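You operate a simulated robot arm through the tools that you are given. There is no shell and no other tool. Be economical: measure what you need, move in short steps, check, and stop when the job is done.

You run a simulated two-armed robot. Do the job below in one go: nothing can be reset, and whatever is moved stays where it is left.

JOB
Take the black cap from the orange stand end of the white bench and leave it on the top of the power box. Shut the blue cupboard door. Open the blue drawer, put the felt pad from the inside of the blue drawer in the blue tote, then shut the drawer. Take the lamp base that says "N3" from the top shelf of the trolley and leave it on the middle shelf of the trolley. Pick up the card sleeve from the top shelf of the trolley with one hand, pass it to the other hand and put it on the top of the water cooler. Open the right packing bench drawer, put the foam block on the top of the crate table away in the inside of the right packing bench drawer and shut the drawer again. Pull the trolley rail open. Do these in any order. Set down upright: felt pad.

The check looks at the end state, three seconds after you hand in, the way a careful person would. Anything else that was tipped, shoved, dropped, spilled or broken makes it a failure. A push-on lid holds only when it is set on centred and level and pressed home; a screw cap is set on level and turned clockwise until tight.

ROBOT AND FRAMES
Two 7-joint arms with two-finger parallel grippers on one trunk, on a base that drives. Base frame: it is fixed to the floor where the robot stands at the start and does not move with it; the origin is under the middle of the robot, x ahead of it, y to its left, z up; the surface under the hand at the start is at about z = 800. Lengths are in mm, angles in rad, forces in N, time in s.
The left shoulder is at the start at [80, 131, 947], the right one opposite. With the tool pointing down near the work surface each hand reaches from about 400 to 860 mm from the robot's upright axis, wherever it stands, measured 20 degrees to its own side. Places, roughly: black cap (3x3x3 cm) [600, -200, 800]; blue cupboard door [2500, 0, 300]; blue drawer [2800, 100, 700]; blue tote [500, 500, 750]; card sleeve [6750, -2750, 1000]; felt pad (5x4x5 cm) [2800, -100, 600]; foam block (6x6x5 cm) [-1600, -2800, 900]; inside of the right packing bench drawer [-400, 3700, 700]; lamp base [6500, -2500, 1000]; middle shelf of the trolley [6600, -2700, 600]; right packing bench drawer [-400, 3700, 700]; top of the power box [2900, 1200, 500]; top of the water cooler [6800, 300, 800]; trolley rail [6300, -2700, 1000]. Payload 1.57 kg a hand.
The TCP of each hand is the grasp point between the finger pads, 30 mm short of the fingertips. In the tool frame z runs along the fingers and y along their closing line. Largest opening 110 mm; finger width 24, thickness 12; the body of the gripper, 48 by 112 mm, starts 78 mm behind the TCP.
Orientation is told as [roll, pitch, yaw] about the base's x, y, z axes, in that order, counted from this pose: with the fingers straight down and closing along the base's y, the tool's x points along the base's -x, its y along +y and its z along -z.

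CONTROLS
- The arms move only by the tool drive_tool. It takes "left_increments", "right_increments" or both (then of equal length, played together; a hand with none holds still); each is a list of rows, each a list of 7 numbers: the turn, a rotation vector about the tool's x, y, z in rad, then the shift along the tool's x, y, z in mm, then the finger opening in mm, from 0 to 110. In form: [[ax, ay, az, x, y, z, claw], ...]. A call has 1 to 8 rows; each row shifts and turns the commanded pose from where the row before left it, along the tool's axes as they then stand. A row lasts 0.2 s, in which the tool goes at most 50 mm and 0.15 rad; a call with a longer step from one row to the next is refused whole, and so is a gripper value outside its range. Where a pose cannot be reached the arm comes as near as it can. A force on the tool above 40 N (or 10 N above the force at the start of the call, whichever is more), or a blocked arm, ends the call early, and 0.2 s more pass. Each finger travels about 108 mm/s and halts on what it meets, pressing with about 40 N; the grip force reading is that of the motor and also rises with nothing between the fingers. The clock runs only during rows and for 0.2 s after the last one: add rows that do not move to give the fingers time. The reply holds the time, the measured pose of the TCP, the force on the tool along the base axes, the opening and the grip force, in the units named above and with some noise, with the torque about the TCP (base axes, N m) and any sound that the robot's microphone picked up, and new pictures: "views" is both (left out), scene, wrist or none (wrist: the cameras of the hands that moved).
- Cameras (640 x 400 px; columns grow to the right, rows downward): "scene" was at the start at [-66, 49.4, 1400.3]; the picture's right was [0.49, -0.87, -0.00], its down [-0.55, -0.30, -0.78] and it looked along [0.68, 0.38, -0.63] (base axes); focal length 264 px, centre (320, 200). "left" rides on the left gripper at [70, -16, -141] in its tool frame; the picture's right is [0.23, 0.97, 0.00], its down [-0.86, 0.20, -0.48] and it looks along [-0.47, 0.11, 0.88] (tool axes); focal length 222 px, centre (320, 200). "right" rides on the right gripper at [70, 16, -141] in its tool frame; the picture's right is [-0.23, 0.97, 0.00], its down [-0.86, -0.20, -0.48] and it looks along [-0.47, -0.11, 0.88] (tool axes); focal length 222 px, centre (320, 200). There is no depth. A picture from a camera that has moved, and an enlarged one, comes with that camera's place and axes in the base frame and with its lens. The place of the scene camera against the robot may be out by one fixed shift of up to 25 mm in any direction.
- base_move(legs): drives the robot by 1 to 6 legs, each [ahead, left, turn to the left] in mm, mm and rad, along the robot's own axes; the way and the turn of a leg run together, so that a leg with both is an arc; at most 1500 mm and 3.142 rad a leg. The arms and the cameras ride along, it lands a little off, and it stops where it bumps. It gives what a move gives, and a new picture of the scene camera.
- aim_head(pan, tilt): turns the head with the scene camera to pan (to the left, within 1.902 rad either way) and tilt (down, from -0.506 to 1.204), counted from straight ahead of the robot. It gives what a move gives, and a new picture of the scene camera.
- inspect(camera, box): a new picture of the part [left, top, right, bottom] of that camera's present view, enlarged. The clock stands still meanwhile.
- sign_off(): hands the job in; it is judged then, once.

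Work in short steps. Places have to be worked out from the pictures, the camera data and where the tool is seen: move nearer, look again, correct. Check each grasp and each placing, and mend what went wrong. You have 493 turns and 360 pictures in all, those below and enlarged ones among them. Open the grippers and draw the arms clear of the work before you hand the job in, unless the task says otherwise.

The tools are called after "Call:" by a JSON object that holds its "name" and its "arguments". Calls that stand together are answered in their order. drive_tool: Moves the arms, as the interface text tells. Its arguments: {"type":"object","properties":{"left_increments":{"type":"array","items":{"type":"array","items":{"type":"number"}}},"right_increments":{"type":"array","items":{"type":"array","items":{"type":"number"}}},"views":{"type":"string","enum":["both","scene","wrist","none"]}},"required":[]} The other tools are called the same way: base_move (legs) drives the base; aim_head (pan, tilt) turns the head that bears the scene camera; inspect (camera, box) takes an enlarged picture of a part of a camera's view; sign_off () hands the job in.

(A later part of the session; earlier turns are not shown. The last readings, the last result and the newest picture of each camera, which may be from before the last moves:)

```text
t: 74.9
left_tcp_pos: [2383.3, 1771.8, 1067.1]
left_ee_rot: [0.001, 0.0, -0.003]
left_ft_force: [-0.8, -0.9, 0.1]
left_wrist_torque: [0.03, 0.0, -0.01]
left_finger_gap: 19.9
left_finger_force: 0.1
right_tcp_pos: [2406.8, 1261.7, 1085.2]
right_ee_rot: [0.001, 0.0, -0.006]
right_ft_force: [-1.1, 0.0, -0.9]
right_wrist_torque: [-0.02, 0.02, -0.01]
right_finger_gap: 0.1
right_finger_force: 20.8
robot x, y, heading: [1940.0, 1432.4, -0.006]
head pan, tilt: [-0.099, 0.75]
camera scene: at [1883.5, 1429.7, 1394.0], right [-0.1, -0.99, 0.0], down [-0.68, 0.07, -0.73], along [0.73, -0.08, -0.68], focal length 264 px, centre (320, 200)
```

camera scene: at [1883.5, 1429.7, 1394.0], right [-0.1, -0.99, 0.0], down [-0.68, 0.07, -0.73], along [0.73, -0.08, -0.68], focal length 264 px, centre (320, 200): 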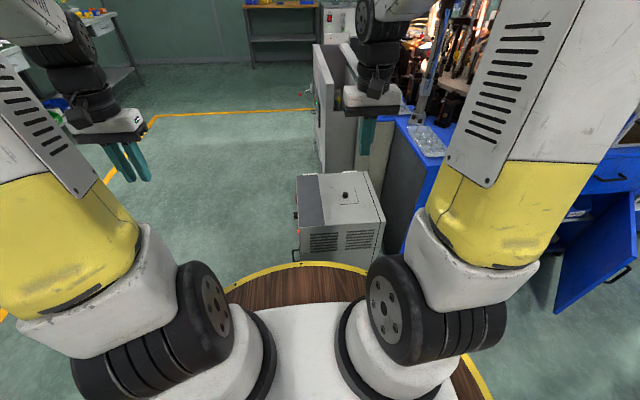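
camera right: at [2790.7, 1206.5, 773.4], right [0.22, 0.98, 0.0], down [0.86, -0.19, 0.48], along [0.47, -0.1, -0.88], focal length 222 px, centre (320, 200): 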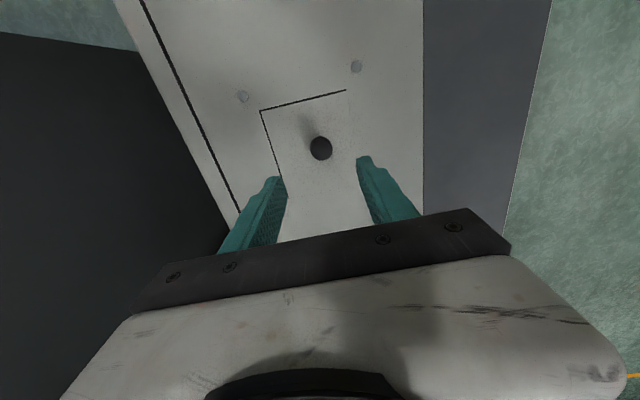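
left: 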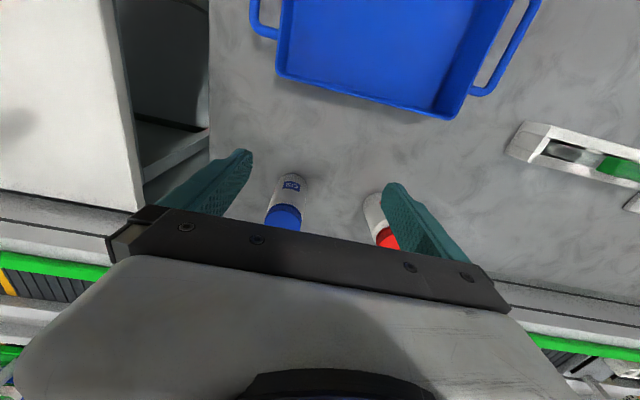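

Bumped the conveyor counter lightly at x=1940 (so footprint radius ≈370). I move ahead a bit and strafe to y≈450.

Call:
{"name": "base_move", "arguments": {"legs": [[30, 0, 0], [0, -970, 0]]}}

Call:
{"name": "aim_head", "arguments": {"pan": -0.35, "tilt": 0.8}}

```text
t: 80.4
left_tcp_pos: [2411.6, 805.3, 1066.3]
left_ee_rot: [0.001, 0.0, 0.01]
left_ft_force: [-0.5, -0.1, -0.3]
left_wrist_torque: [-0.01, 0.0, -0.01]
left_finger_gap: 20.1
left_finger_force: 0.1
right_tcp_pos: [2440.0, 296.0, 1084.9]
right_ee_rot: [-0.001, -0.003, 0.008]
right_ft_force: [-0.8, 0.3, 0.3]
right_wrist_torque: [0.01, -0.01, 0.04]
right_finger_gap: 0.0
right_finger_force: 20.9
robot x, y, heading: [1973.3, 461.1, 0.008]
head pan, tilt: [-0.099, 0.75]
camera scene: at [1915.0, 457.9, 1394.0], right [-0.09, -1.0, 0.0], down [-0.68, 0.06, -0.73], along [0.73, -0.07, -0.68], focal length 264 px, centre (320, 200)
```

scene: 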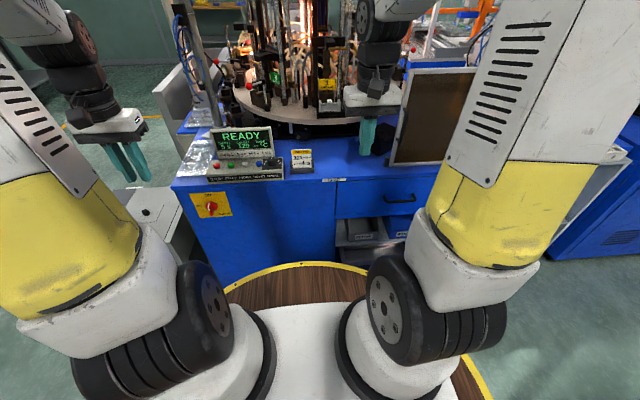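

```text
t: 81.2
left_tcp_pos: [2410.6, 803.9, 1067.7]
left_ee_rot: [-0.001, -0.001, 0.008]
left_ft_force: [0.2, 0.4, -0.2]
left_wrist_torque: [0.0, -0.01, -0.04]
left_finger_gap: 20.0
left_finger_force: 0.1
right_tcp_pos: [2439.6, 296.2, 1085.6]
right_ee_rot: [0.0, -0.002, 0.008]
right_ft_force: [0.7, 0.2, 0.0]
right_wrist_torque: [-0.01, -0.01, -0.02]
right_finger_gap: 0.0
right_finger_force: 20.9
robot x, y, heading: [1974.4, 459.1, 0.008]
head pan, tilt: [-0.351, 0.799]
camera scene: at [1908.5, 438.4, 1390.0], right [-0.34, -0.94, 0.0], down [-0.68, 0.24, -0.7], along [0.66, -0.23, -0.72], focal length 264 px, centre (320, 200)
```

scene: 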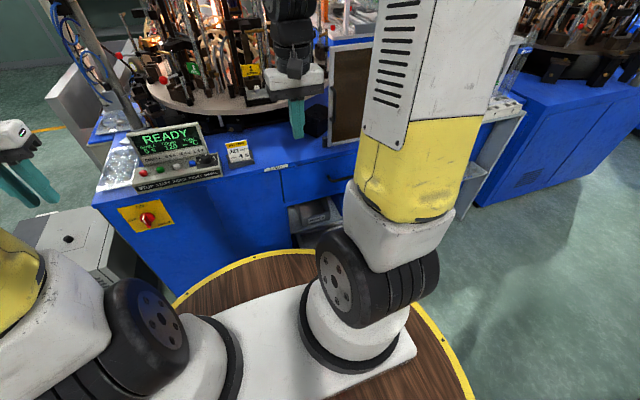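

The right arm hides the door. I reach the right hand over to its outer (far-right) side and look with its camera from above.

Call:
{"name": "drive_tool", "arguments": {"right_increments": [[0, 0, 0, 22, -44, 0, 0], [0, 0, 0, 22, -44, 0, 0], [0, 0, 0, 22, -44, 0, 0], [0, 0, 0, 22, -44, 0, 0], [0, 0, 0, 22, -44, 0, 0], [0, 0, 0, 22, -44, 0, 0], [0, 0, 0, 0, 0, 45, 0], [0, 0, 0, 0, 0, 45, 0]], "views": "both"}}

```text
t: 83.0
left_tcp_pos: [2411.2, 806.2, 1067.0]
left_ee_rot: [0.0, -0.002, 0.006]
left_ft_force: [-0.2, 0.0, -0.4]
left_wrist_torque: [-0.02, -0.01, 0.0]
left_finger_gap: 20.2
left_finger_force: 0.0
right_tcp_pos: [2308.5, 31.5, 994.8]
right_ee_rot: [-0.001, -0.001, 0.005]
right_ft_force: [0.3, 0.0, 1.1]
right_wrist_torque: [-0.02, -0.05, 0.02]
right_finger_gap: 0.0
right_finger_force: 20.6
robot x, y, heading: [1974.2, 457.7, 0.011]
head pan, tilt: [-0.351, 0.799]
camera scene: at [1908.1, 438.4, 1390.0], right [-0.34, -0.94, 0.0], down [-0.67, 0.24, -0.7], along [0.66, -0.24, -0.72], focal length 264 px, centre (320, 200)
camera right: at [2237.7, 47.7, 1136.4], right [0.22, 0.98, 0.0], down [0.86, -0.19, 0.48], along [0.47, -0.11, -0.88], focal length 222 px, centre (320, 200)
```

scene: 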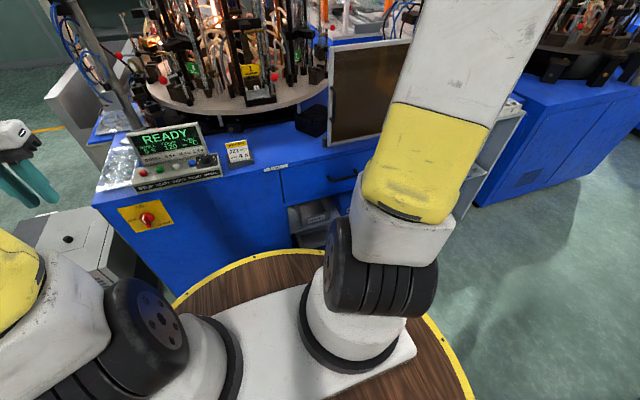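
right: 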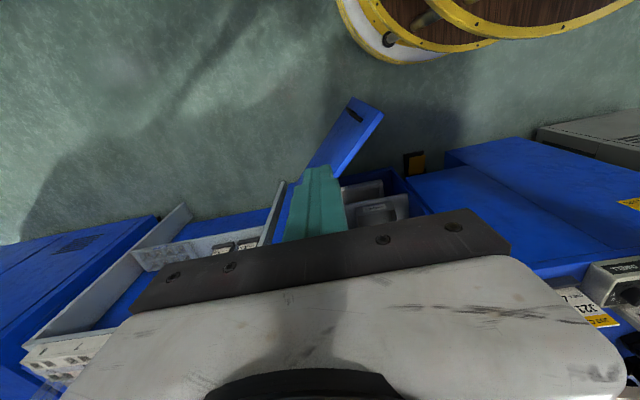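

The door outer edge is about [2345, 165], top z≈540. The hand is ~120 mm outside its face; I lower it there.

Call:
{"name": "drive_tool", "arguments": {"right_increments": [[0, 0, 0, 0, 0, 48, 0], [0, 0, 0, 0, 0, 48, 0], [0, 0, 0, 0, 0, 48, 0], [0, 0, 0, 0, 0, 48, 0], [0, 0, 0, 0, 0, 48, 0], [0, 0, 0, 0, 0, 48, 0], [0, 0, 0, 0, 0, 48, 0], [0, 0, 0, 0, 0, 0, 0]], "views": "both"}}

```text
t: 84.8
left_tcp_pos: [2411.5, 804.9, 1067.5]
left_ee_rot: [0.0, -0.002, 0.009]
left_ft_force: [-0.2, -0.5, 0.4]
left_wrist_torque: [0.01, 0.0, -0.01]
left_finger_gap: 20.2
left_finger_force: 0.0
right_tcp_pos: [2308.5, 32.5, 658.2]
right_ee_rot: [-0.001, -0.002, 0.005]
right_ft_force: [-0.2, 0.3, 0.3]
right_wrist_torque: [0.01, -0.01, -0.01]
right_finger_gap: 0.1
right_finger_force: 21.2
robot x, y, heading: [1972.8, 458.5, 0.007]
head pan, tilt: [-0.351, 0.799]
camera scene: at [1908.4, 438.3, 1390.0], right [-0.34, -0.94, 0.0], down [-0.68, 0.24, -0.7], along [0.66, -0.24, -0.72], focal length 264 px, centre (320, 200)
camera right: at [2238.2, 48.9, 800.4], right [0.22, 0.98, 0.0], down [0.86, -0.19, 0.48], along [0.47, -0.11, -0.88], focal length 222 px, centre (320, 200)
```

scene: 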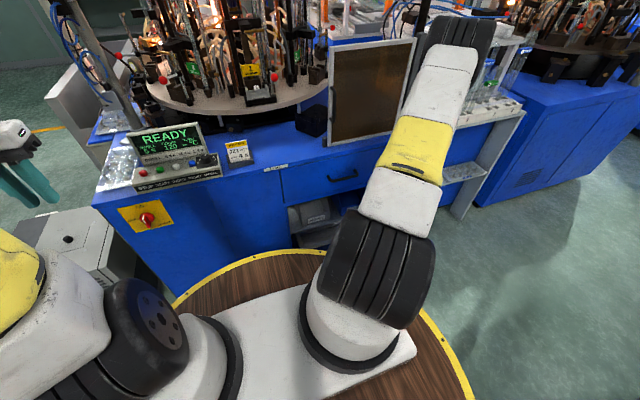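
right: 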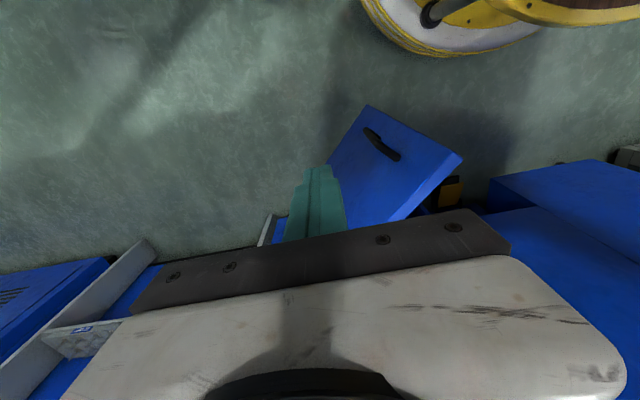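

Geometry confirmed (edge ≈[2348, 190]). I lower to z≈480 and begin pushing along the closing arc.

Call:
{"name": "drive_tool", "arguments": {"right_increments": [[0, 0, 0, 0, 0, 45, 0], [0, 0, 0, 0, 0, 45, 0], [0, 0, 0, 0, 0, 45, 0], [0, 0, 0, 0, 0, 43, 0], [0, 0, 0, -25, 28, 0, 0], [0, 0, 0, -25, 28, 0, 0], [0, 0, 0, -25, 28, 0, 0]], "views": "both"}}

```text
t: 86.4
left_tcp_pos: [2411.9, 804.0, 1068.3]
left_ee_rot: [-0.001, -0.002, 0.006]
left_ft_force: [-0.7, 0.4, 0.4]
left_wrist_torque: [0.03, 0.02, -0.01]
left_finger_gap: 19.6
left_finger_force: 0.0
right_tcp_pos: [2385.9, 116.3, 481.1]
right_ee_rot: [0.0, -0.001, 0.004]
right_ft_force: [0.4, 0.0, -0.2]
right_wrist_torque: [-0.02, -0.02, 0.0]
right_finger_gap: 0.0
right_finger_force: 21.1
robot x, y, heading: [1971.6, 457.7, 0.01]
head pan, tilt: [-0.351, 0.799]
camera scene: at [1908.3, 438.0, 1390.0], right [-0.34, -0.94, 0.0], down [-0.67, 0.24, -0.7], along [0.66, -0.24, -0.72], focal length 264 px, centre (320, 200)
camera right: at [2314.3, 132.8, 622.5], right [0.22, 0.98, 0.0], down [0.86, -0.19, 0.48], along [0.47, -0.11, -0.88], focal length 222 px, centre (320, 200)
```

scene: 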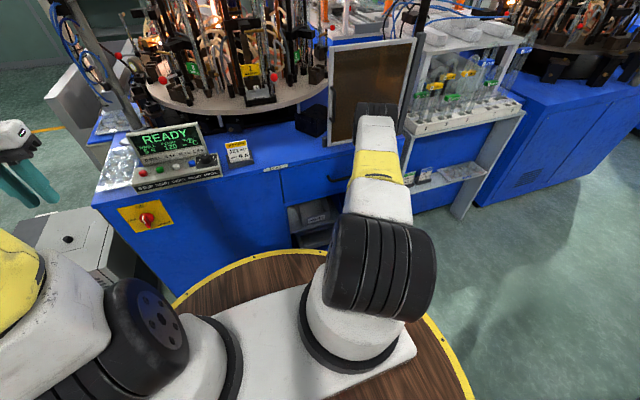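
right: 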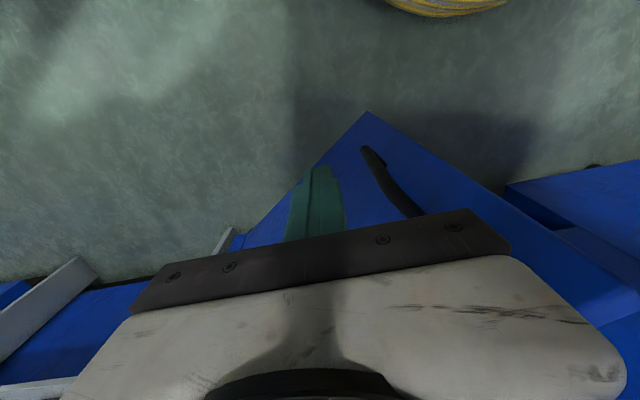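

Contact is about to begin. I push along the arc toward about 20° open.

Call:
{"name": "drive_tool", "arguments": {"right_increments": [[0, 0, 0, -25, 21, 0, 0], [0, 0, 0, -25, 20, 0, 0], [0, 0, 0, -24, 16, 0, 0], [0, 0, 0, -25, 16, 0, 0], [0, 0, 0, -27, 12, 0, 0]], "views": "both"}}

```text
t: 87.6
left_tcp_pos: [2410.0, 805.0, 1067.6]
left_ee_rot: [0.001, -0.001, 0.009]
left_ft_force: [0.1, -0.3, -0.4]
left_wrist_torque: [0.0, 0.01, -0.01]
left_finger_gap: 20.1
left_finger_force: 0.0
right_tcp_pos: [2510.7, 201.0, 482.0]
right_ee_rot: [0.0, 0.0, 0.006]
right_ft_force: [-0.4, 0.7, 0.3]
right_wrist_torque: [0.02, 0.02, -0.04]
right_finger_gap: 0.1
right_finger_force: 21.1
robot x, y, heading: [1973.7, 457.8, 0.002]
head pan, tilt: [-0.351, 0.799]
camera scene: at [1908.4, 438.1, 1390.0], right [-0.34, -0.94, 0.0], down [-0.67, 0.24, -0.7], along [0.66, -0.24, -0.72], focal length 264 px, centre (320, 200)
camera right: at [2439.6, 218.1, 622.7], right [0.22, 0.98, 0.0], down [0.86, -0.19, 0.48], along [0.47, -0.11, -0.88], focal length 222 px, centre (320, 200)
```

scene: 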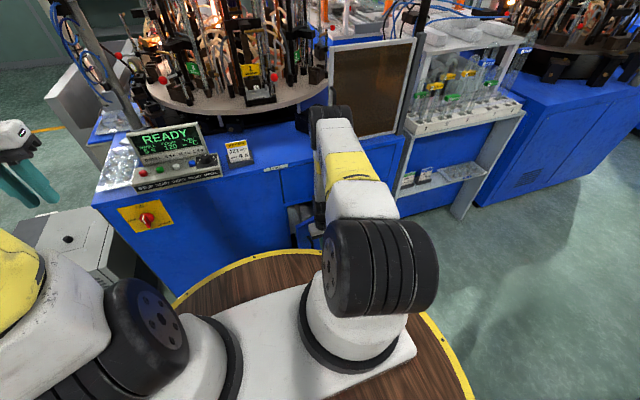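
right: 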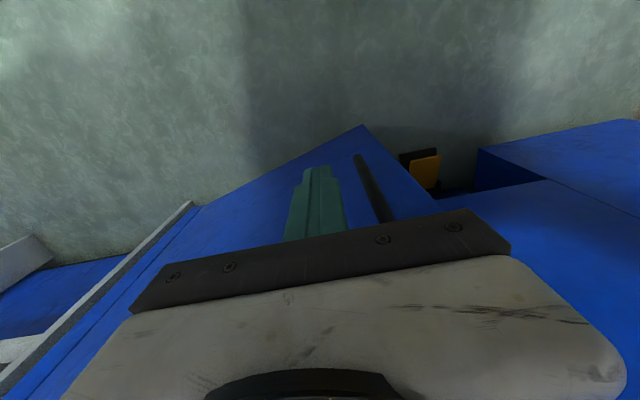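

Door follows with almost no force. I tilt the hand so fingertips lead and push further.

Call:
{"name": "drive_tool", "arguments": {"right_increments": [[0, -0.12, 0, 0, 0, 0, 0], [0, -0.12, 0, 0, 0, 0, 0], [0, -0.12, 0, 0, 0, 0, 0], [0, -0.12, 0, 0, 0, 0, 0], [0, -0.12, 0, 0, 0, 0, 0], [0, 0, 0, -17, 5, 11, 0], [0, 0, 0, -17, 4, 11, 0], [0, 0, 0, -17, 4, 11, 0]], "views": "both"}}

```text
t: 89.4
left_tcp_pos: [2411.6, 805.5, 1067.5]
left_ee_rot: [0.0, 0.001, 0.008]
left_ft_force: [-0.9, -0.9, -1.0]
left_wrist_torque: [0.02, -0.04, -0.02]
left_finger_gap: 20.0
left_finger_force: 0.0
right_tcp_pos: [2571.7, 215.0, 482.7]
right_ee_rot: [0.001, -0.602, 0.007]
right_ft_force: [0.1, -0.7, -0.1]
right_wrist_torque: [0.0, 0.0, 0.01]
right_finger_gap: 0.0
right_finger_force: 21.5
robot x, y, heading: [1975.0, 459.3, 0.006]
head pan, tilt: [-0.351, 0.799]
camera scene: at [1908.4, 438.2, 1390.0], right [-0.34, -0.94, 0.0], down [-0.67, 0.24, -0.7], along [0.66, -0.24, -0.72], focal length 264 px, centre (320, 200)
camera right: at [2433.0, 231.3, 560.2], right [0.18, 0.97, 0.13], down [0.43, -0.2, 0.88], along [0.88, -0.1, -0.46], focal length 222 px, centre (320, 200)
```

scene: 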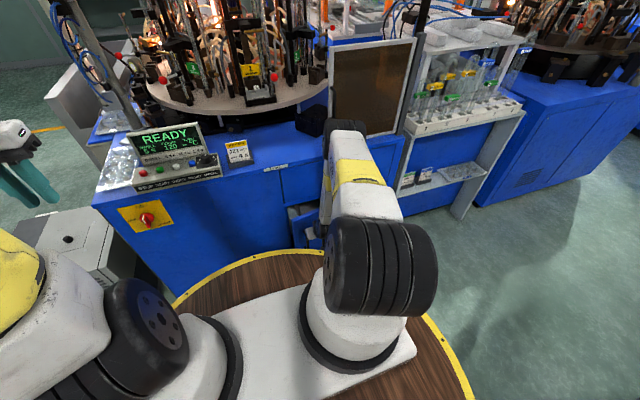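
right: 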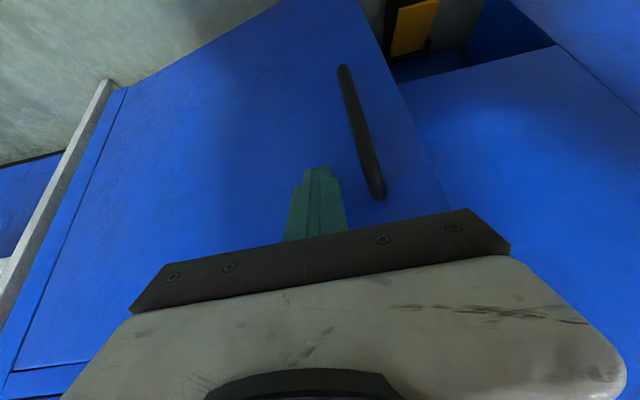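

Nearly shut. I keep pushing forward until it resists.

Call:
{"name": "drive_tool", "arguments": {"right_increments": [[0, 0, 0, -14, 2, 9, 0], [0, 0, 0, -14, 1, 9, 0], [0, 0, 0, -10, 0, 7, 0], [0, 0, 0, -10, 0, 7, 0], [0, 0, 0, -8, 0, 6, 0], [0, 0, 0, 0, 0, 0, 0]], "views": "both"}}

```text
t: 90.8
left_tcp_pos: [2411.1, 805.1, 1067.9]
left_ee_rot: [0.002, 0.0, 0.009]
left_ft_force: [0.9, 0.6, -0.7]
left_wrist_torque: [0.01, 0.03, -0.01]
left_finger_gap: 20.0
left_finger_force: 0.0
right_tcp_pos: [2639.3, 217.4, 483.7]
right_ee_rot: [0.001, -0.602, 0.006]
right_ft_force: [0.3, -0.1, -0.5]
right_wrist_torque: [0.02, 0.0, -0.01]
right_finger_gap: 0.0
right_finger_force: 21.5
robot x, y, heading: [1970.4, 456.3, 0.006]
head pan, tilt: [-0.351, 0.799]
camera scene: at [1908.5, 438.3, 1390.0], right [-0.34, -0.94, 0.0], down [-0.68, 0.24, -0.7], along [0.66, -0.24, -0.72], focal length 264 px, centre (320, 200)
camera right: at [2501.3, 234.7, 560.5], right [0.18, 0.97, 0.13], down [0.44, -0.2, 0.88], along [0.88, -0.1, -0.46], focal length 222 px, centre (320, 200)
```

scene: 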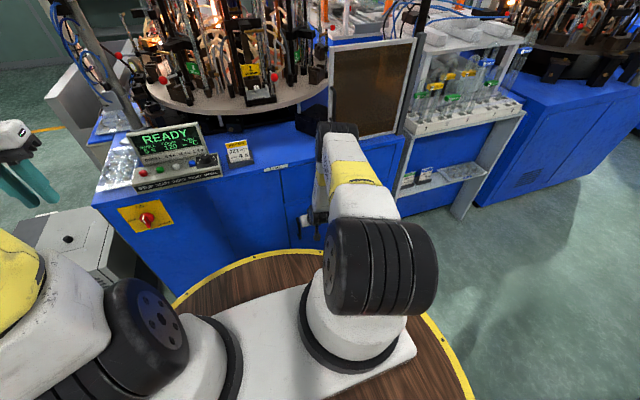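
right: 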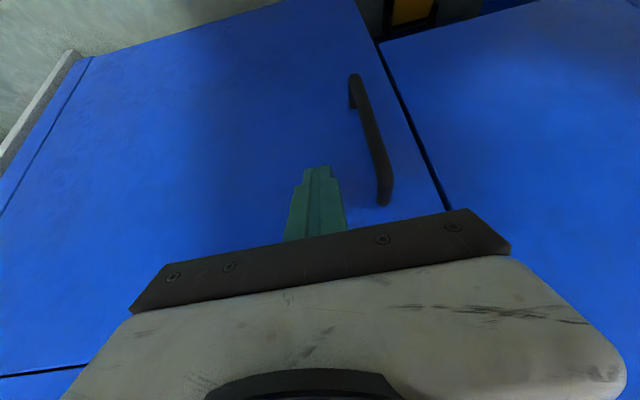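

Seams nearly line up; push a little more until force appears.

Call:
{"name": "drive_tool", "arguments": {"right_increments": [[0, 0, 0, -7, 0, 5, 0], [0, 0, 0, -7, 0, 5, 0], [0, 0, 0, -7, 0, 5, 0], [0, 0, 0, -7, 0, 5, 0], [0, 0, 0, 0, 0, 0, 0]], "views": "wrist"}}

```text
t: 91.6
left_tcp_pos: [2410.8, 804.5, 1067.8]
left_ee_rot: [0.0, -0.003, 0.009]
left_ft_force: [0.4, -0.2, 0.7]
left_wrist_torque: [0.01, 0.0, -0.01]
left_finger_gap: 20.0
left_finger_force: 0.0
right_tcp_pos: [2653.6, 217.1, 478.4]
right_ee_rot: [0.002, -0.585, 0.007]
right_ft_force: [-1.6, 0.1, 0.3]
right_wrist_torque: [-0.02, 0.01, 0.03]
right_finger_gap: 0.4
right_finger_force: 21.6
robot x, y, heading: [1972.8, 461.0, 0.007]
head pan, tilt: [-0.351, 0.799]
stopped in row 3 (right hand): the force on the tool passed its limit at 90 N (the readings are from after the stop); the commanded pose is now the measured one
camera right: at [2516.8, 234.0, 557.7], right [0.18, 0.97, 0.13], down [0.45, -0.2, 0.87], along [0.87, -0.1, -0.48], focal length 222 px, centre (320, 200)
```

right: 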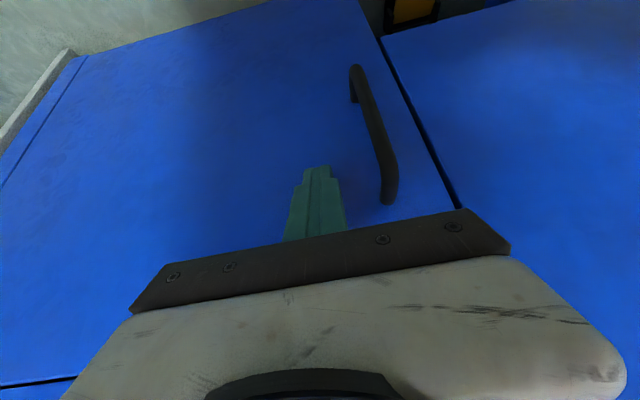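

The door hit its stop — shut. I withdraw the hand, untilt and raise it.

Call:
{"name": "drive_tool", "arguments": {"right_increments": [[0, 0, 0, 33, 0, -23, 0], [0, 0, 0, 33, 0, -23, 0], [0, 0, 0, 33, 0, -23, 0], [0, 0.145, 0, 33, 0, -23, 0], [0, 0.145, 0, 20, 0, -20, 0], [0, 0.145, 0, 0, 0, -30, 0], [0, 0.145, 0, 0, 0, -30, 0], [0, 0, 0, 0, 0, -45, 0]], "views": "wrist"}}

```text
t: 93.4
left_tcp_pos: [2411.5, 804.8, 1068.0]
left_ee_rot: [0.001, 0.0, 0.007]
left_ft_force: [-0.2, -0.4, 0.9]
left_wrist_torque: [0.04, 0.02, 0.0]
left_finger_gap: 19.8
left_finger_force: 0.0
right_tcp_pos: [2452.8, 216.0, 595.0]
right_ee_rot: [0.001, -0.001, 0.006]
right_ft_force: [0.0, -0.1, -0.5]
right_wrist_torque: [-0.01, 0.01, 0.01]
right_finger_gap: 0.0
right_finger_force: 21.1
robot x, y, heading: [1970.1, 457.4, 0.008]
head pan, tilt: [-0.351, 0.799]
camera right: at [2382.1, 232.5, 736.8], right [0.22, 0.98, 0.0], down [0.85, -0.2, 0.48], along [0.47, -0.1, -0.88], focal length 222 px, centre (320, 200)
```

right: 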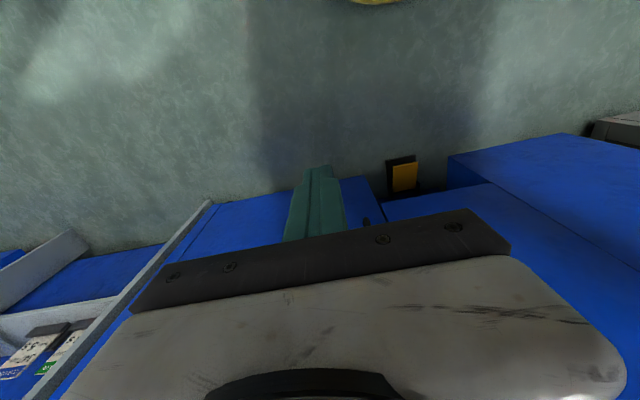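

Now raise both hands, return to the open aisle, and look toward the far side beyond the machines.

Call:
{"name": "drive_tool", "arguments": {"right_increments": [[0, 0, 0, 0, 0, -48, 0], [0, 0, 0, 0, 0, -48, 0], [0, 0, 0, 0, 0, -48, 0], [0, 0, 0, 0, 0, -48, 0], [0, 0, 0, 0, 0, -48, 0], [0, 0, 0, 0, 0, -48, 0], [0, 0, 0, 0, 0, -48, 0], [0, 0, 0, 0, 0, -48, 0]], "views": "none"}}

Call:
{"name": "drive_tool", "arguments": {"right_increments": [[0, 0, 0, 20, 0, -45, 0], [0, 0, 0, 20, 0, -45, 0]], "views": "none"}}

Call:
{"name": "base_move", "arguments": {"legs": [[0, 1500, 0], [0, 500, 0], [1500, 0, 0], [1000, 0, 0]]}}

Call:
{"name": "aim_head", "arguments": {"pan": -0.9, "tilt": 0.3}}

```text
t: 95.2
left_tcp_pos: [2411.9, 806.2, 1068.2]
left_ee_rot: [0.001, 0.0, 0.005]
left_ft_force: [0.4, -0.1, -0.3]
left_wrist_torque: [-0.01, -0.01, -0.02]
left_finger_gap: 20.1
left_finger_force: 0.1
right_tcp_pos: [2449.7, 215.8, 980.7]
right_ee_rot: [0.001, -0.005, 0.008]
right_ft_force: [0.3, 0.2, -0.1]
right_wrist_torque: [0.01, 0.02, 0.02]
right_finger_gap: 0.0
right_finger_force: 21.3
robot x, y, heading: [1974.1, 456.8, 0.009]
head pan, tilt: [-0.351, 0.799]
```

```text
t: 95.8
left_tcp_pos: [2410.7, 804.5, 1067.8]
left_ee_rot: [0.0, 0.001, 0.008]
left_ft_force: [0.7, 0.0, -0.5]
left_wrist_torque: [-0.01, 0.02, -0.04]
left_finger_gap: 20.1
left_finger_force: 0.0
right_tcp_pos: [2409.9, 216.3, 1068.0]
right_ee_rot: [0.003, -0.003, 0.007]
right_ft_force: [-0.4, 0.3, 0.1]
right_wrist_torque: [0.02, 0.01, 0.02]
right_finger_gap: 0.0
right_finger_force: 21.5
robot x, y, heading: [1974.5, 459.7, 0.008]
head pan, tilt: [-0.351, 0.799]
```

```text
t: 117.7
left_tcp_pos: [4947.9, 2743.7, 1067.7]
left_ee_rot: [0.0, -0.002, -0.023]
left_ft_force: [-1.3, -0.7, 0.1]
left_wrist_torque: [-0.02, -0.03, -0.01]
left_finger_gap: 20.0
left_finger_force: 0.1
right_tcp_pos: [4929.7, 2155.0, 1068.7]
right_ee_rot: [0.0, -0.005, -0.025]
right_ft_force: [0.3, -0.5, 0.0]
right_wrist_torque: [0.0, -0.01, 0.01]
right_finger_gap: 0.0
right_finger_force: 21.1
robot x, y, heading: [4501.2, 2412.5, -0.025]
head pan, tilt: [-0.351, 0.799]
camera scene: at [4434.4, 2392.5, 1390.0], right [-0.37, -0.93, 0.0], down [-0.67, 0.26, -0.7], along [0.65, -0.25, -0.72], focal length 264 px, centre (320, 200)
```

scene: 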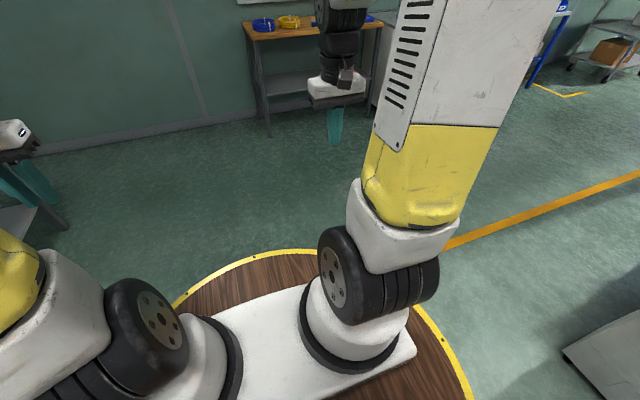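

```text
t: 118.6
left_tcp_pos: [4948.7, 2744.0, 1067.7]
left_ee_rot: [-0.002, -0.002, -0.023]
left_ft_force: [0.6, -0.6, -0.6]
left_wrist_torque: [0.0, -0.02, -0.01]
left_finger_gap: 20.2
left_finger_force: 0.0
right_tcp_pos: [4928.9, 2155.5, 1068.6]
right_ee_rot: [0.002, -0.006, -0.025]
right_ft_force: [-0.5, 0.8, -0.6]
right_wrist_torque: [0.0, -0.01, -0.03]
right_finger_gap: 0.0
right_finger_force: 21.5
robot x, y, heading: [4501.2, 2409.2, -0.02]
head pan, tilt: [-0.901, 0.3]
camera scene: at [4415.7, 2347.5, 1434.3], right [-0.8, -0.6, 0.0], down [-0.18, 0.24, -0.95], along [0.58, -0.76, -0.3], focal length 264 px, centre (320, 200)
```

scene: 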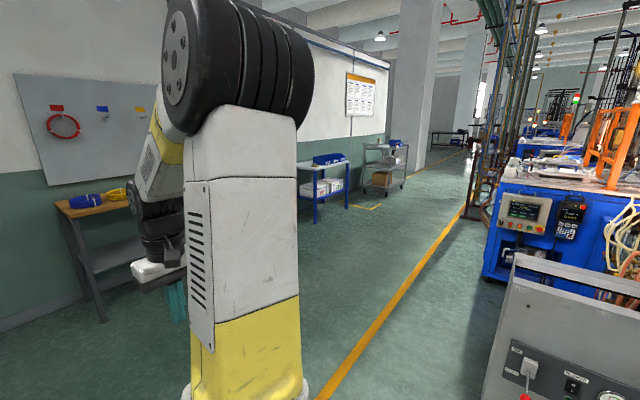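

The aisle continues along -y at x≈5100–6300. I turn to face -y and drive down it.

Call:
{"name": "base_move", "arguments": {"legs": [[1000, 0, -1.55], [1500, 0, 0]]}}

Call:
{"name": "aim_head", "arguments": {"pan": 0.6, "tilt": 0.3}}

Call:
{"name": "aim_head", "arguments": {"pan": 0.0, "tilt": 0.3}}

```text
t: 130.8
left_tcp_pos: [5472.1, -174.6, 1067.7]
left_ee_rot: [-0.001, -0.001, -1.564]
left_ft_force: [-1.1, -0.8, -1.0]
left_wrist_torque: [0.01, 0.02, -0.03]
left_finger_gap: 19.9
left_finger_force: 0.0
right_tcp_pos: [4883.7, -171.8, 1067.5]
right_ee_rot: [0.002, -0.005, -1.568]
right_ft_force: [0.6, -0.9, -0.2]
right_wrist_torque: [0.0, -0.04, 0.01]
right_finger_gap: 0.1
right_finger_force: 21.7
robot x, y, heading: [5131.0, 263.9, -1.563]
head pan, tilt: [-0.901, 0.3]
cut short: leg 1
camera scene: at [5053.3, 353.2, 1434.3], right [-0.62, 0.78, 0.0], down [0.23, 0.18, -0.96], along [-0.75, -0.6, -0.3], focal length 264 px, centre (320, 200)
```

scene: 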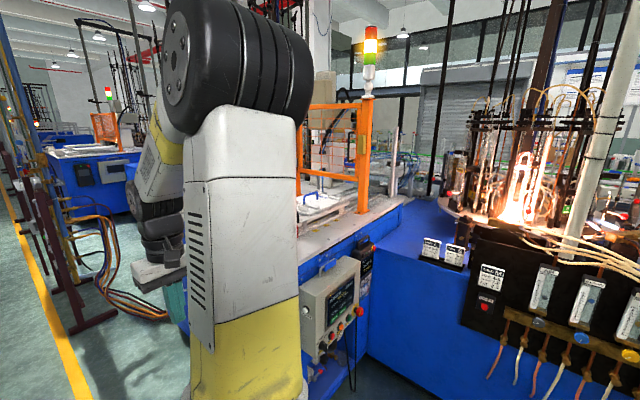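

```text
t: 132.4
left_tcp_pos: [5472.9, -175.0, 1067.5]
left_ee_rot: [0.0, -0.002, -1.565]
left_ft_force: [-0.4, -0.2, -0.6]
left_wrist_torque: [0.01, 0.02, -0.01]
left_finger_gap: 20.2
left_finger_force: 0.0
right_tcp_pos: [4884.0, -171.5, 1067.4]
right_ee_rot: [0.002, -0.006, -1.567]
right_ft_force: [0.2, -0.2, 0.7]
right_wrist_torque: [0.01, 0.01, -0.02]
right_finger_gap: 0.0
right_finger_force: 21.2
robot x, y, heading: [5125.2, 262.0, -1.562]
head pan, tilt: [0.6, 0.3]
camera scene: at [5179.2, 334.6, 1434.3], right [-0.82, -0.57, 0.0], down [-0.17, 0.24, -0.96], along [0.54, -0.79, -0.3], focal length 264 px, centre (320, 200)
```

scene: 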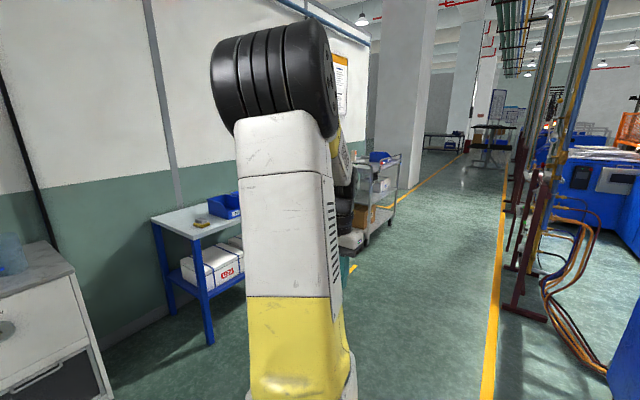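

```text
t: 133.4
left_tcp_pos: [5472.7, -175.2, 1067.8]
left_ee_rot: [0.0, -0.001, -1.565]
left_ft_force: [0.6, 0.0, 0.2]
left_wrist_torque: [-0.02, -0.06, 0.01]
left_finger_gap: 20.3
left_finger_force: 0.1
right_tcp_pos: [4882.7, -172.0, 1067.2]
right_ee_rot: [0.002, -0.007, -1.569]
right_ft_force: [0.0, 1.1, -0.6]
right_wrist_torque: [0.0, 0.01, -0.01]
right_finger_gap: 0.0
right_finger_force: 21.2
robot x, y, heading: [5127.8, 263.3, -1.569]
head pan, tilt: [0.0, 0.3]
camera scene: at [5126.6, 318.1, 1434.3], right [-1.0, 0.0, 0.0], down [0.0, 0.3, -0.96], along [0.0, -0.96, -0.3], focal length 264 px, centre (320, 200)
```

scene: 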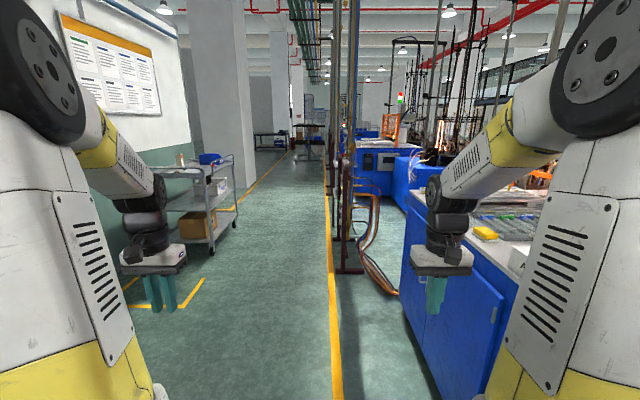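

I shift toward the middle of the aisle, drive on to the trolley and turn to face it.

Call:
{"name": "base_move", "arguments": {"legs": [[0, 420, 0], [1500, 0, 0], [1350, 0, 0], [0, 0, 1.569]]}}

Call:
{"name": "aim_head", "arguments": {"pan": 0.0, "tilt": 0.5}}

```text
t: 153.3
left_tcp_pos: [5989.8, -2254.8, 1067.3]
left_ee_rot: [0.001, 0.0, 0.0]
left_ft_force: [0.1, -0.3, 0.9]
left_wrist_torque: [0.0, 0.03, 0.01]
left_finger_gap: 19.9
left_finger_force: 0.1
right_tcp_pos: [5985.1, -2844.3, 1068.0]
right_ee_rot: [0.001, -0.006, -0.001]
right_ft_force: [0.6, -0.6, -0.9]
right_wrist_torque: [-0.04, 0.01, -0.02]
right_finger_gap: 0.0
right_finger_force: 20.9
robot x, y, heading: [5547.6, -2598.0, -0.0]
head pan, tilt: [0.0, 0.3]
camera scene: at [5502.1, -2589.3, 1434.3], right [0.0, -1.0, 0.0], down [-0.3, 0.0, -0.96], along [0.96, 0.0, -0.3], focal length 264 px, centre (320, 200)
```

scene: 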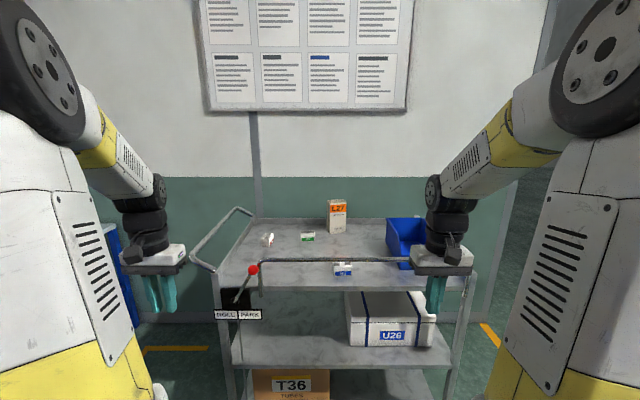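

```text
t: 154.0
left_tcp_pos: [5991.0, -2254.4, 1067.2]
left_ee_rot: [0.0, -0.002, 0.0]
left_ft_force: [0.0, -0.9, 0.1]
left_wrist_torque: [0.0, 0.01, 0.01]
left_finger_gap: 20.2
left_finger_force: 0.1
right_tcp_pos: [5985.8, -2843.4, 1069.1]
right_ee_rot: [0.001, -0.005, -0.002]
right_ft_force: [-0.4, 0.9, 0.2]
right_wrist_torque: [-0.02, 0.0, 0.03]
right_finger_gap: 0.0
right_finger_force: 21.2
robot x, y, heading: [5548.4, -2597.3, -0.004]
head pan, tilt: [0.0, 0.499]
camera scene: at [5499.7, -2589.3, 1416.0], right [0.0, -1.0, 0.0], down [-0.48, 0.0, -0.88], along [0.88, 0.0, -0.48], focal length 264 px, centre (320, 200)
```

scene: 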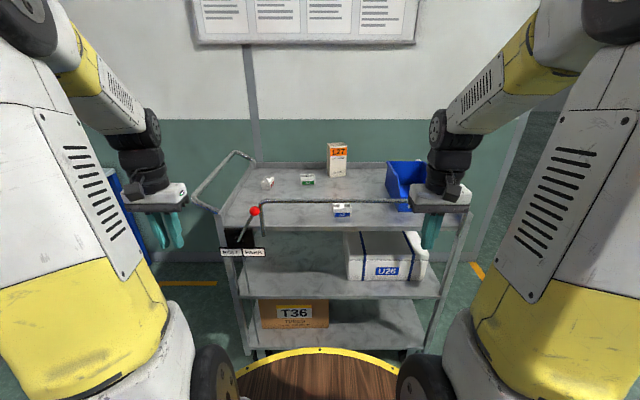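

Let me zoom on the trolley top and the rail/lever.

Call:
{"name": "inspect", "arguments": {"camera": "scene", "box": [200, 120, 440, 270]}}

Call:
{"name": "inspect", "arguments": {"camera": "scene", "box": [210, 190, 300, 260]}}

Call:
{"name": "inspect", "arguments": {"camera": "scene", "box": [250, 165, 360, 225]}}

```text
2.67 times, centred on (320, 195) of scene
camera zoom: at [5499.7, -2589.3, 1416.0], right [0.0, -1.0, 0.0], down [-0.48, 0.0, -0.88], along [0.88, 0.0, -0.48], focal length 704 px, centre (320, 213)
```

zoom: 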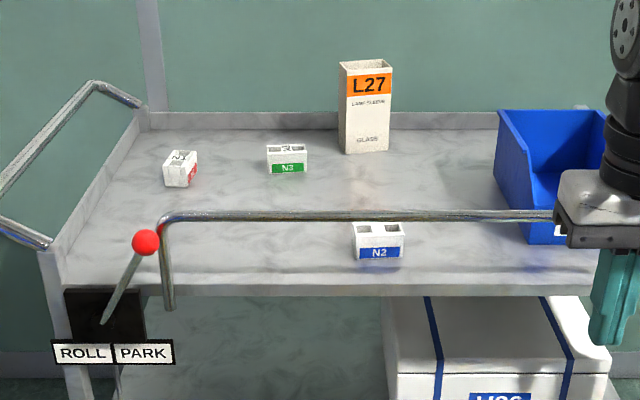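

```text
5.71 times, centred on (255, 225) of scene
camera zoom: at [5499.7, -2589.3, 1416.0], right [0.0, -1.0, 0.0], down [-0.48, 0.0, -0.88], along [0.88, 0.0, -0.48], focal length 1508 px, centre (691, 57)
```

zoom: 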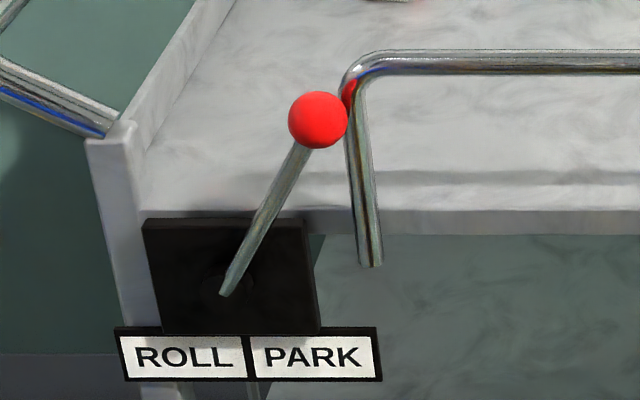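

```text
5.82 times, centred on (305, 195) of scene
camera zoom: at [5499.7, -2589.3, 1416.0], right [0.0, -1.0, 0.0], down [-0.48, 0.0, -0.88], along [0.88, 0.0, -0.48], focal length 1535 px, centre (407, 229)
```

zoom: 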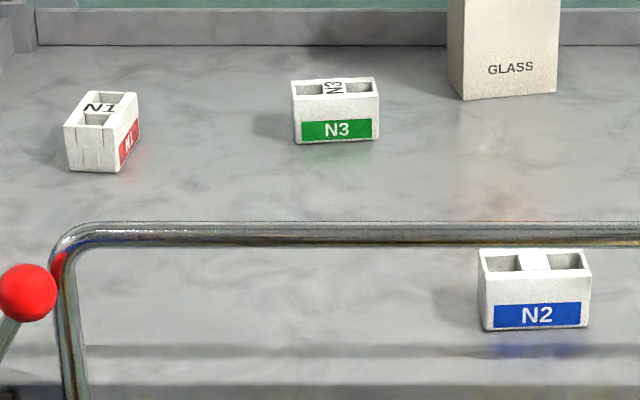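

N3 is the green-labelled base; the sleeve is the L27 box. The lever stands on PARK, leave it. I go 150 mm closer and use the wrist cameras to triangulate the trolley.

Call:
{"name": "base_move", "arguments": {"legs": [[150, 0, 0]]}}

Call:
{"name": "inspect", "arguments": {"camera": "left", "box": [0, 0, 640, 400]}}

Call:
{"name": "inspect", "arguments": {"camera": "right", "box": [0, 0, 640, 400]}}

```text
t: 155.4
left_tcp_pos: [6141.1, -2255.3, 1068.1]
left_ee_rot: [-0.001, -0.003, 0.001]
left_ft_force: [-0.5, -0.9, 0.9]
left_wrist_torque: [-0.04, -0.02, 0.0]
left_finger_gap: 20.1
left_finger_force: 0.1
right_tcp_pos: [6135.4, -2843.6, 1066.8]
right_ee_rot: [0.0, -0.005, -0.002]
right_ft_force: [0.5, -0.3, 0.4]
right_wrist_torque: [-0.01, -0.02, -0.01]
right_finger_gap: 0.1
right_finger_force: 21.7
robot x, y, heading: [5701.1, -2597.0, -0.003]
head pan, tilt: [0.0, 0.499]
camera scene: at [5650.2, -2589.6, 1415.9], right [0.0, -1.0, 0.0], down [-0.48, 0.0, -0.88], along [0.88, 0.0, -0.48], focal length 264 px, centre (320, 200)
```

scene: 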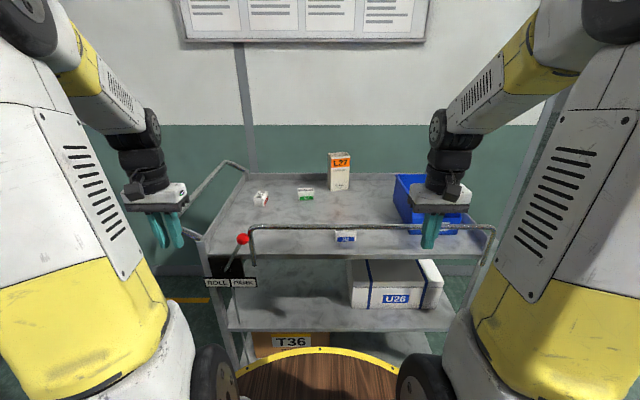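

```text
1.00 times, centred on (320, 200) of left (not enlarged: the box is as wide or as high as the picture)
camera zoom: at [6071.1, -2271.0, 1208.5], right [-0.23, 0.97, 0.0], down [0.85, 0.2, 0.48], along [0.47, 0.11, -0.88], focal length 222 px, centre (320, 200)
```

zoom: 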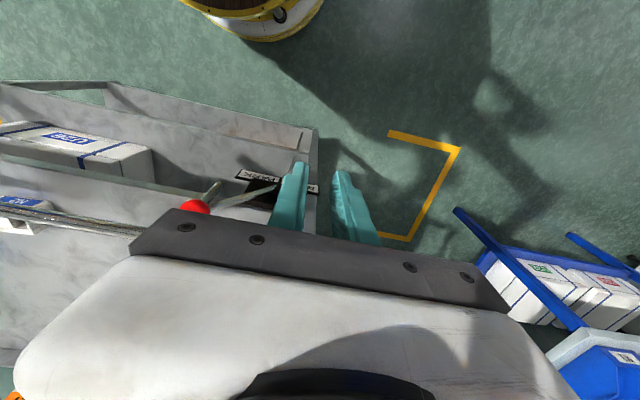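

```text
1.00 times, centred on (320, 200) of right (not enlarged: the box is as wide or as high as the picture)
camera zoom: at [6064.3, -2826.9, 1209.4], right [0.23, 0.97, 0.0], down [0.85, -0.2, 0.48], along [0.47, -0.11, -0.88], focal length 222 px, centre (320, 200)
```

zoom: 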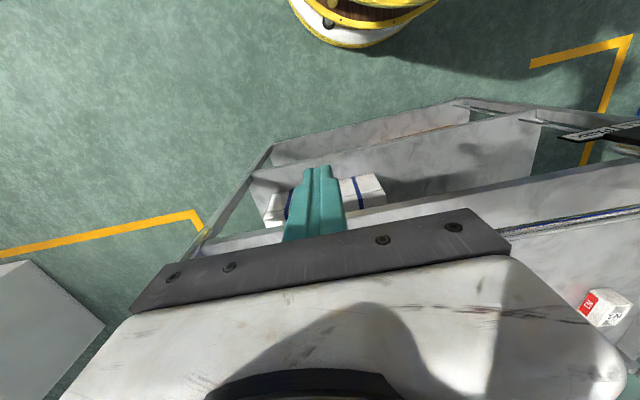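

Estimates: shelf z≈890, front edge x≈6250, rail top z≈1004, N3 ≈[6625, -2532], sleeve ≈[6710, -2676] up to z≈1060. I raise both hands and creep closer.

Call:
{"name": "drive_tool", "arguments": {"right_increments": [[0, 0, 0, 0, 0, -45, 0], [0, 0, 0, 0, 0, -45, 0]], "left_increments": [[0, 0, 0, 0, 0, -45, 20], [0, 0, 0, 0, 0, -45, 20]], "views": "none"}}

Call:
{"name": "base_move", "arguments": {"legs": [[110, -150, 0]]}}

Call:
{"name": "inspect", "arguments": {"camera": "left", "box": [0, 0, 640, 400]}}

Call:
{"name": "inspect", "arguments": {"camera": "right", "box": [0, 0, 640, 400]}}

```text
t: 156.0
left_tcp_pos: [6140.7, -2255.9, 1156.2]
left_ee_rot: [0.0, 0.0, 0.0]
left_ft_force: [-0.1, 0.7, -1.4]
left_wrist_torque: [-0.02, 0.02, -0.02]
left_finger_gap: 19.9
left_finger_force: 0.0
right_tcp_pos: [6134.5, -2843.6, 1156.2]
right_ee_rot: [0.003, -0.005, 0.0]
right_ft_force: [-0.4, 0.7, -0.6]
right_wrist_torque: [-0.02, 0.03, 0.0]
right_finger_gap: 0.1
right_finger_force: 21.3
robot x, y, heading: [5701.3, -2598.7, -0.003]
head pan, tilt: [0.0, 0.499]
```

```text
t: 157.5
left_tcp_pos: [6250.6, -2405.4, 1157.3]
left_ee_rot: [0.0, -0.003, 0.0]
left_ft_force: [-0.2, -0.4, 0.9]
left_wrist_torque: [0.0, -0.01, 0.04]
left_finger_gap: 20.0
left_finger_force: 0.0
right_tcp_pos: [6245.0, -2994.0, 1156.4]
right_ee_rot: [0.002, -0.006, -0.002]
right_ft_force: [0.4, 0.9, -0.8]
right_wrist_torque: [0.05, -0.02, 0.01]
right_finger_gap: 0.0
right_finger_force: 21.3
robot x, y, heading: [5810.4, -2748.2, -0.003]
head pan, tilt: [0.0, 0.499]
camera scene: at [5760.8, -2739.3, 1415.9], right [0.0, -1.0, 0.0], down [-0.48, 0.0, -0.88], along [0.88, 0.0, -0.48], focal length 264 px, centre (320, 200)
```

scene: 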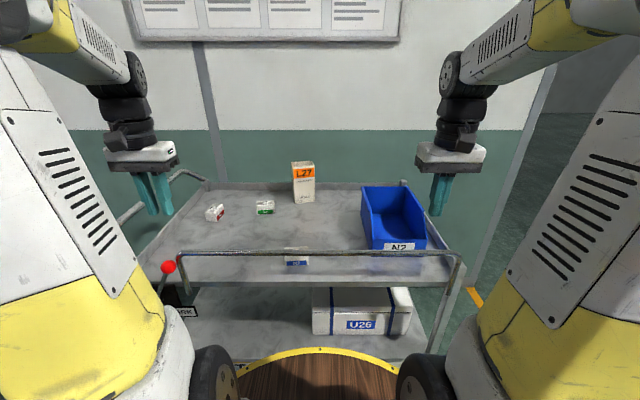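

```text
1.00 times, centred on (320, 200) of left (not enlarged: the box is as wide or as high as the picture)
camera zoom: at [6181.1, -2421.5, 1298.1], right [-0.23, 0.97, 0.0], down [0.85, 0.2, 0.48], along [0.47, 0.11, -0.88], focal length 222 px, centre (320, 200)
```

zoom: 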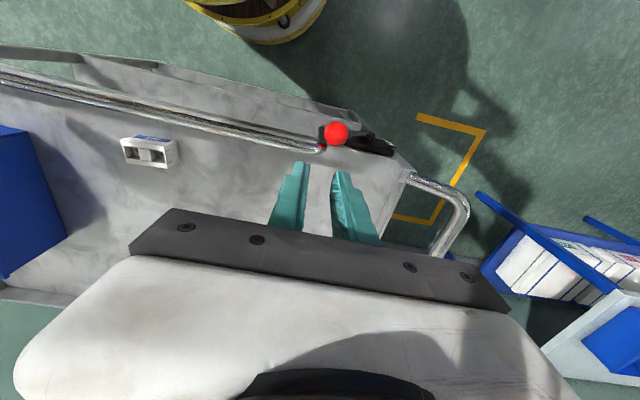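

```text
1.00 times, centred on (320, 200) of right (not enlarged: the box is as wide or as high as the picture)
camera zoom: at [6173.9, -2976.5, 1298.0], right [0.23, 0.97, 0.0], down [0.85, -0.2, 0.48], along [0.47, -0.11, -0.88], focal length 222 px, centre (320, 200)
```

zoom: 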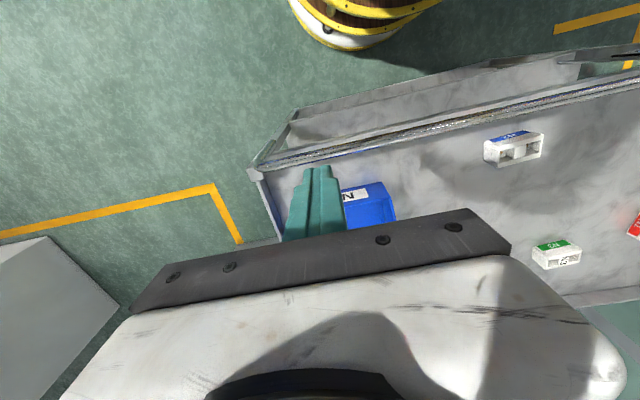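

Triangulation: shelf z≈890, N3 ≈[6632, -2540], rail at x≈6264. Robot disc has ~370 mm radius so I can go ahead 50 mm more, then look again.

Call:
{"name": "base_move", "arguments": {"legs": [[50, 0, 0.003]]}}

Call:
{"name": "drive_tool", "arguments": {"left_increments": [[0, 0, 0, -30, -15, 0, 50], [0, -0.1, 0, -40, -20, 0, 70], [0, -0.14, 0, -40, -20, 0, 95], [0, -0.14, 0, -38, -20, 8, 95], [0, -0.14, 0, -36, -10, 15, 95], [0, -0.14, 0, -32, -10, 20, 95], [0, -0.125, 0, 0, 0, 0, 95]], "views": "both"}}

```text
t: 158.4
left_tcp_pos: [6299.3, -2404.3, 1156.7]
left_ee_rot: [0.0, -0.002, 0.002]
left_ft_force: [0.2, 0.6, 0.5]
left_wrist_torque: [0.04, 0.0, -0.03]
left_finger_gap: 20.1
left_finger_force: 0.0
right_tcp_pos: [6295.6, -2991.7, 1156.4]
right_ee_rot: [0.002, -0.007, 0.002]
right_ft_force: [-0.6, -1.1, -0.3]
right_wrist_torque: [0.0, 0.0, 0.0]
right_finger_gap: 0.0
right_finger_force: 21.0
robot x, y, heading: [5859.8, -2747.1, -0.003]
head pan, tilt: [0.0, 0.499]
camera scene: at [5810.7, -2739.6, 1415.9], right [0.0, -1.0, 0.0], down [-0.48, 0.0, -0.88], along [0.88, 0.0, -0.48], focal length 264 px, centre (320, 200)
```

scene: 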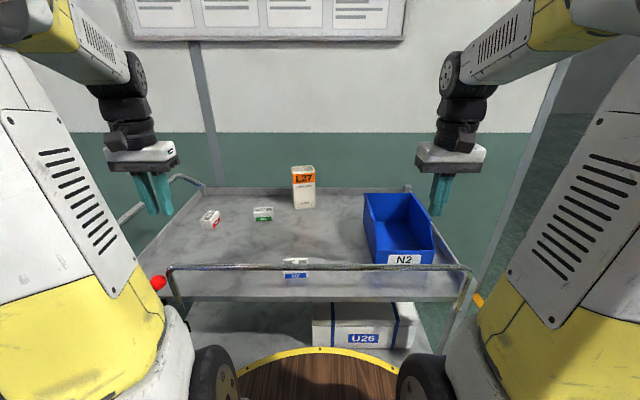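

```text
t: 160.0
left_tcp_pos: [6527.3, -2499.5, 1160.0]
left_ee_rot: [0.001, -0.787, 0.004]
left_ft_force: [0.0, 0.4, -0.3]
left_wrist_torque: [0.03, 0.0, -0.02]
left_finger_gap: 95.2
left_finger_force: 0.0
right_tcp_pos: [6296.5, -2993.0, 1156.6]
right_ee_rot: [0.001, -0.005, 0.003]
right_ft_force: [-0.1, -0.9, 0.4]
right_wrist_torque: [-0.01, -0.01, -0.02]
right_finger_gap: 0.3
right_finger_force: 21.8
robot x, y, heading: [5862.9, -2748.7, 0.004]
head pan, tilt: [0.0, 0.499]
camera scene: at [5811.1, -2739.6, 1415.9], right [0.0, -1.0, 0.0], down [-0.48, 0.0, -0.88], along [0.88, 0.0, -0.48], focal length 264 px, centre (320, 200)
camera left: at [6377.7, -2515.3, 1210.3], right [-0.16, 0.97, -0.16], down [0.26, 0.2, 0.94], along [0.95, 0.11, -0.29], focal length 222 px, centre (320, 200)
```

scene: 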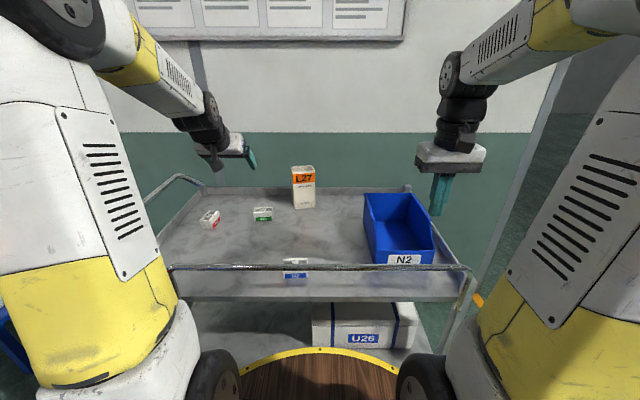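
left: 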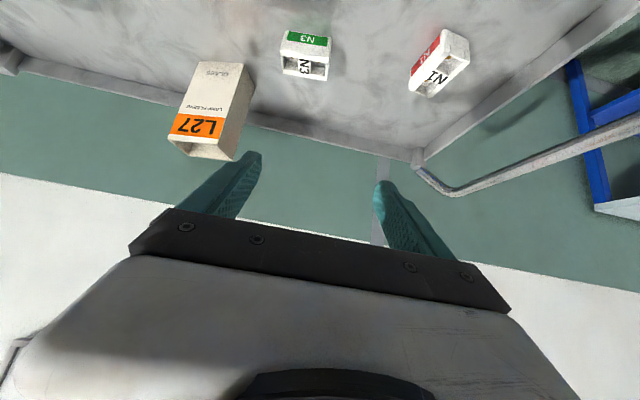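

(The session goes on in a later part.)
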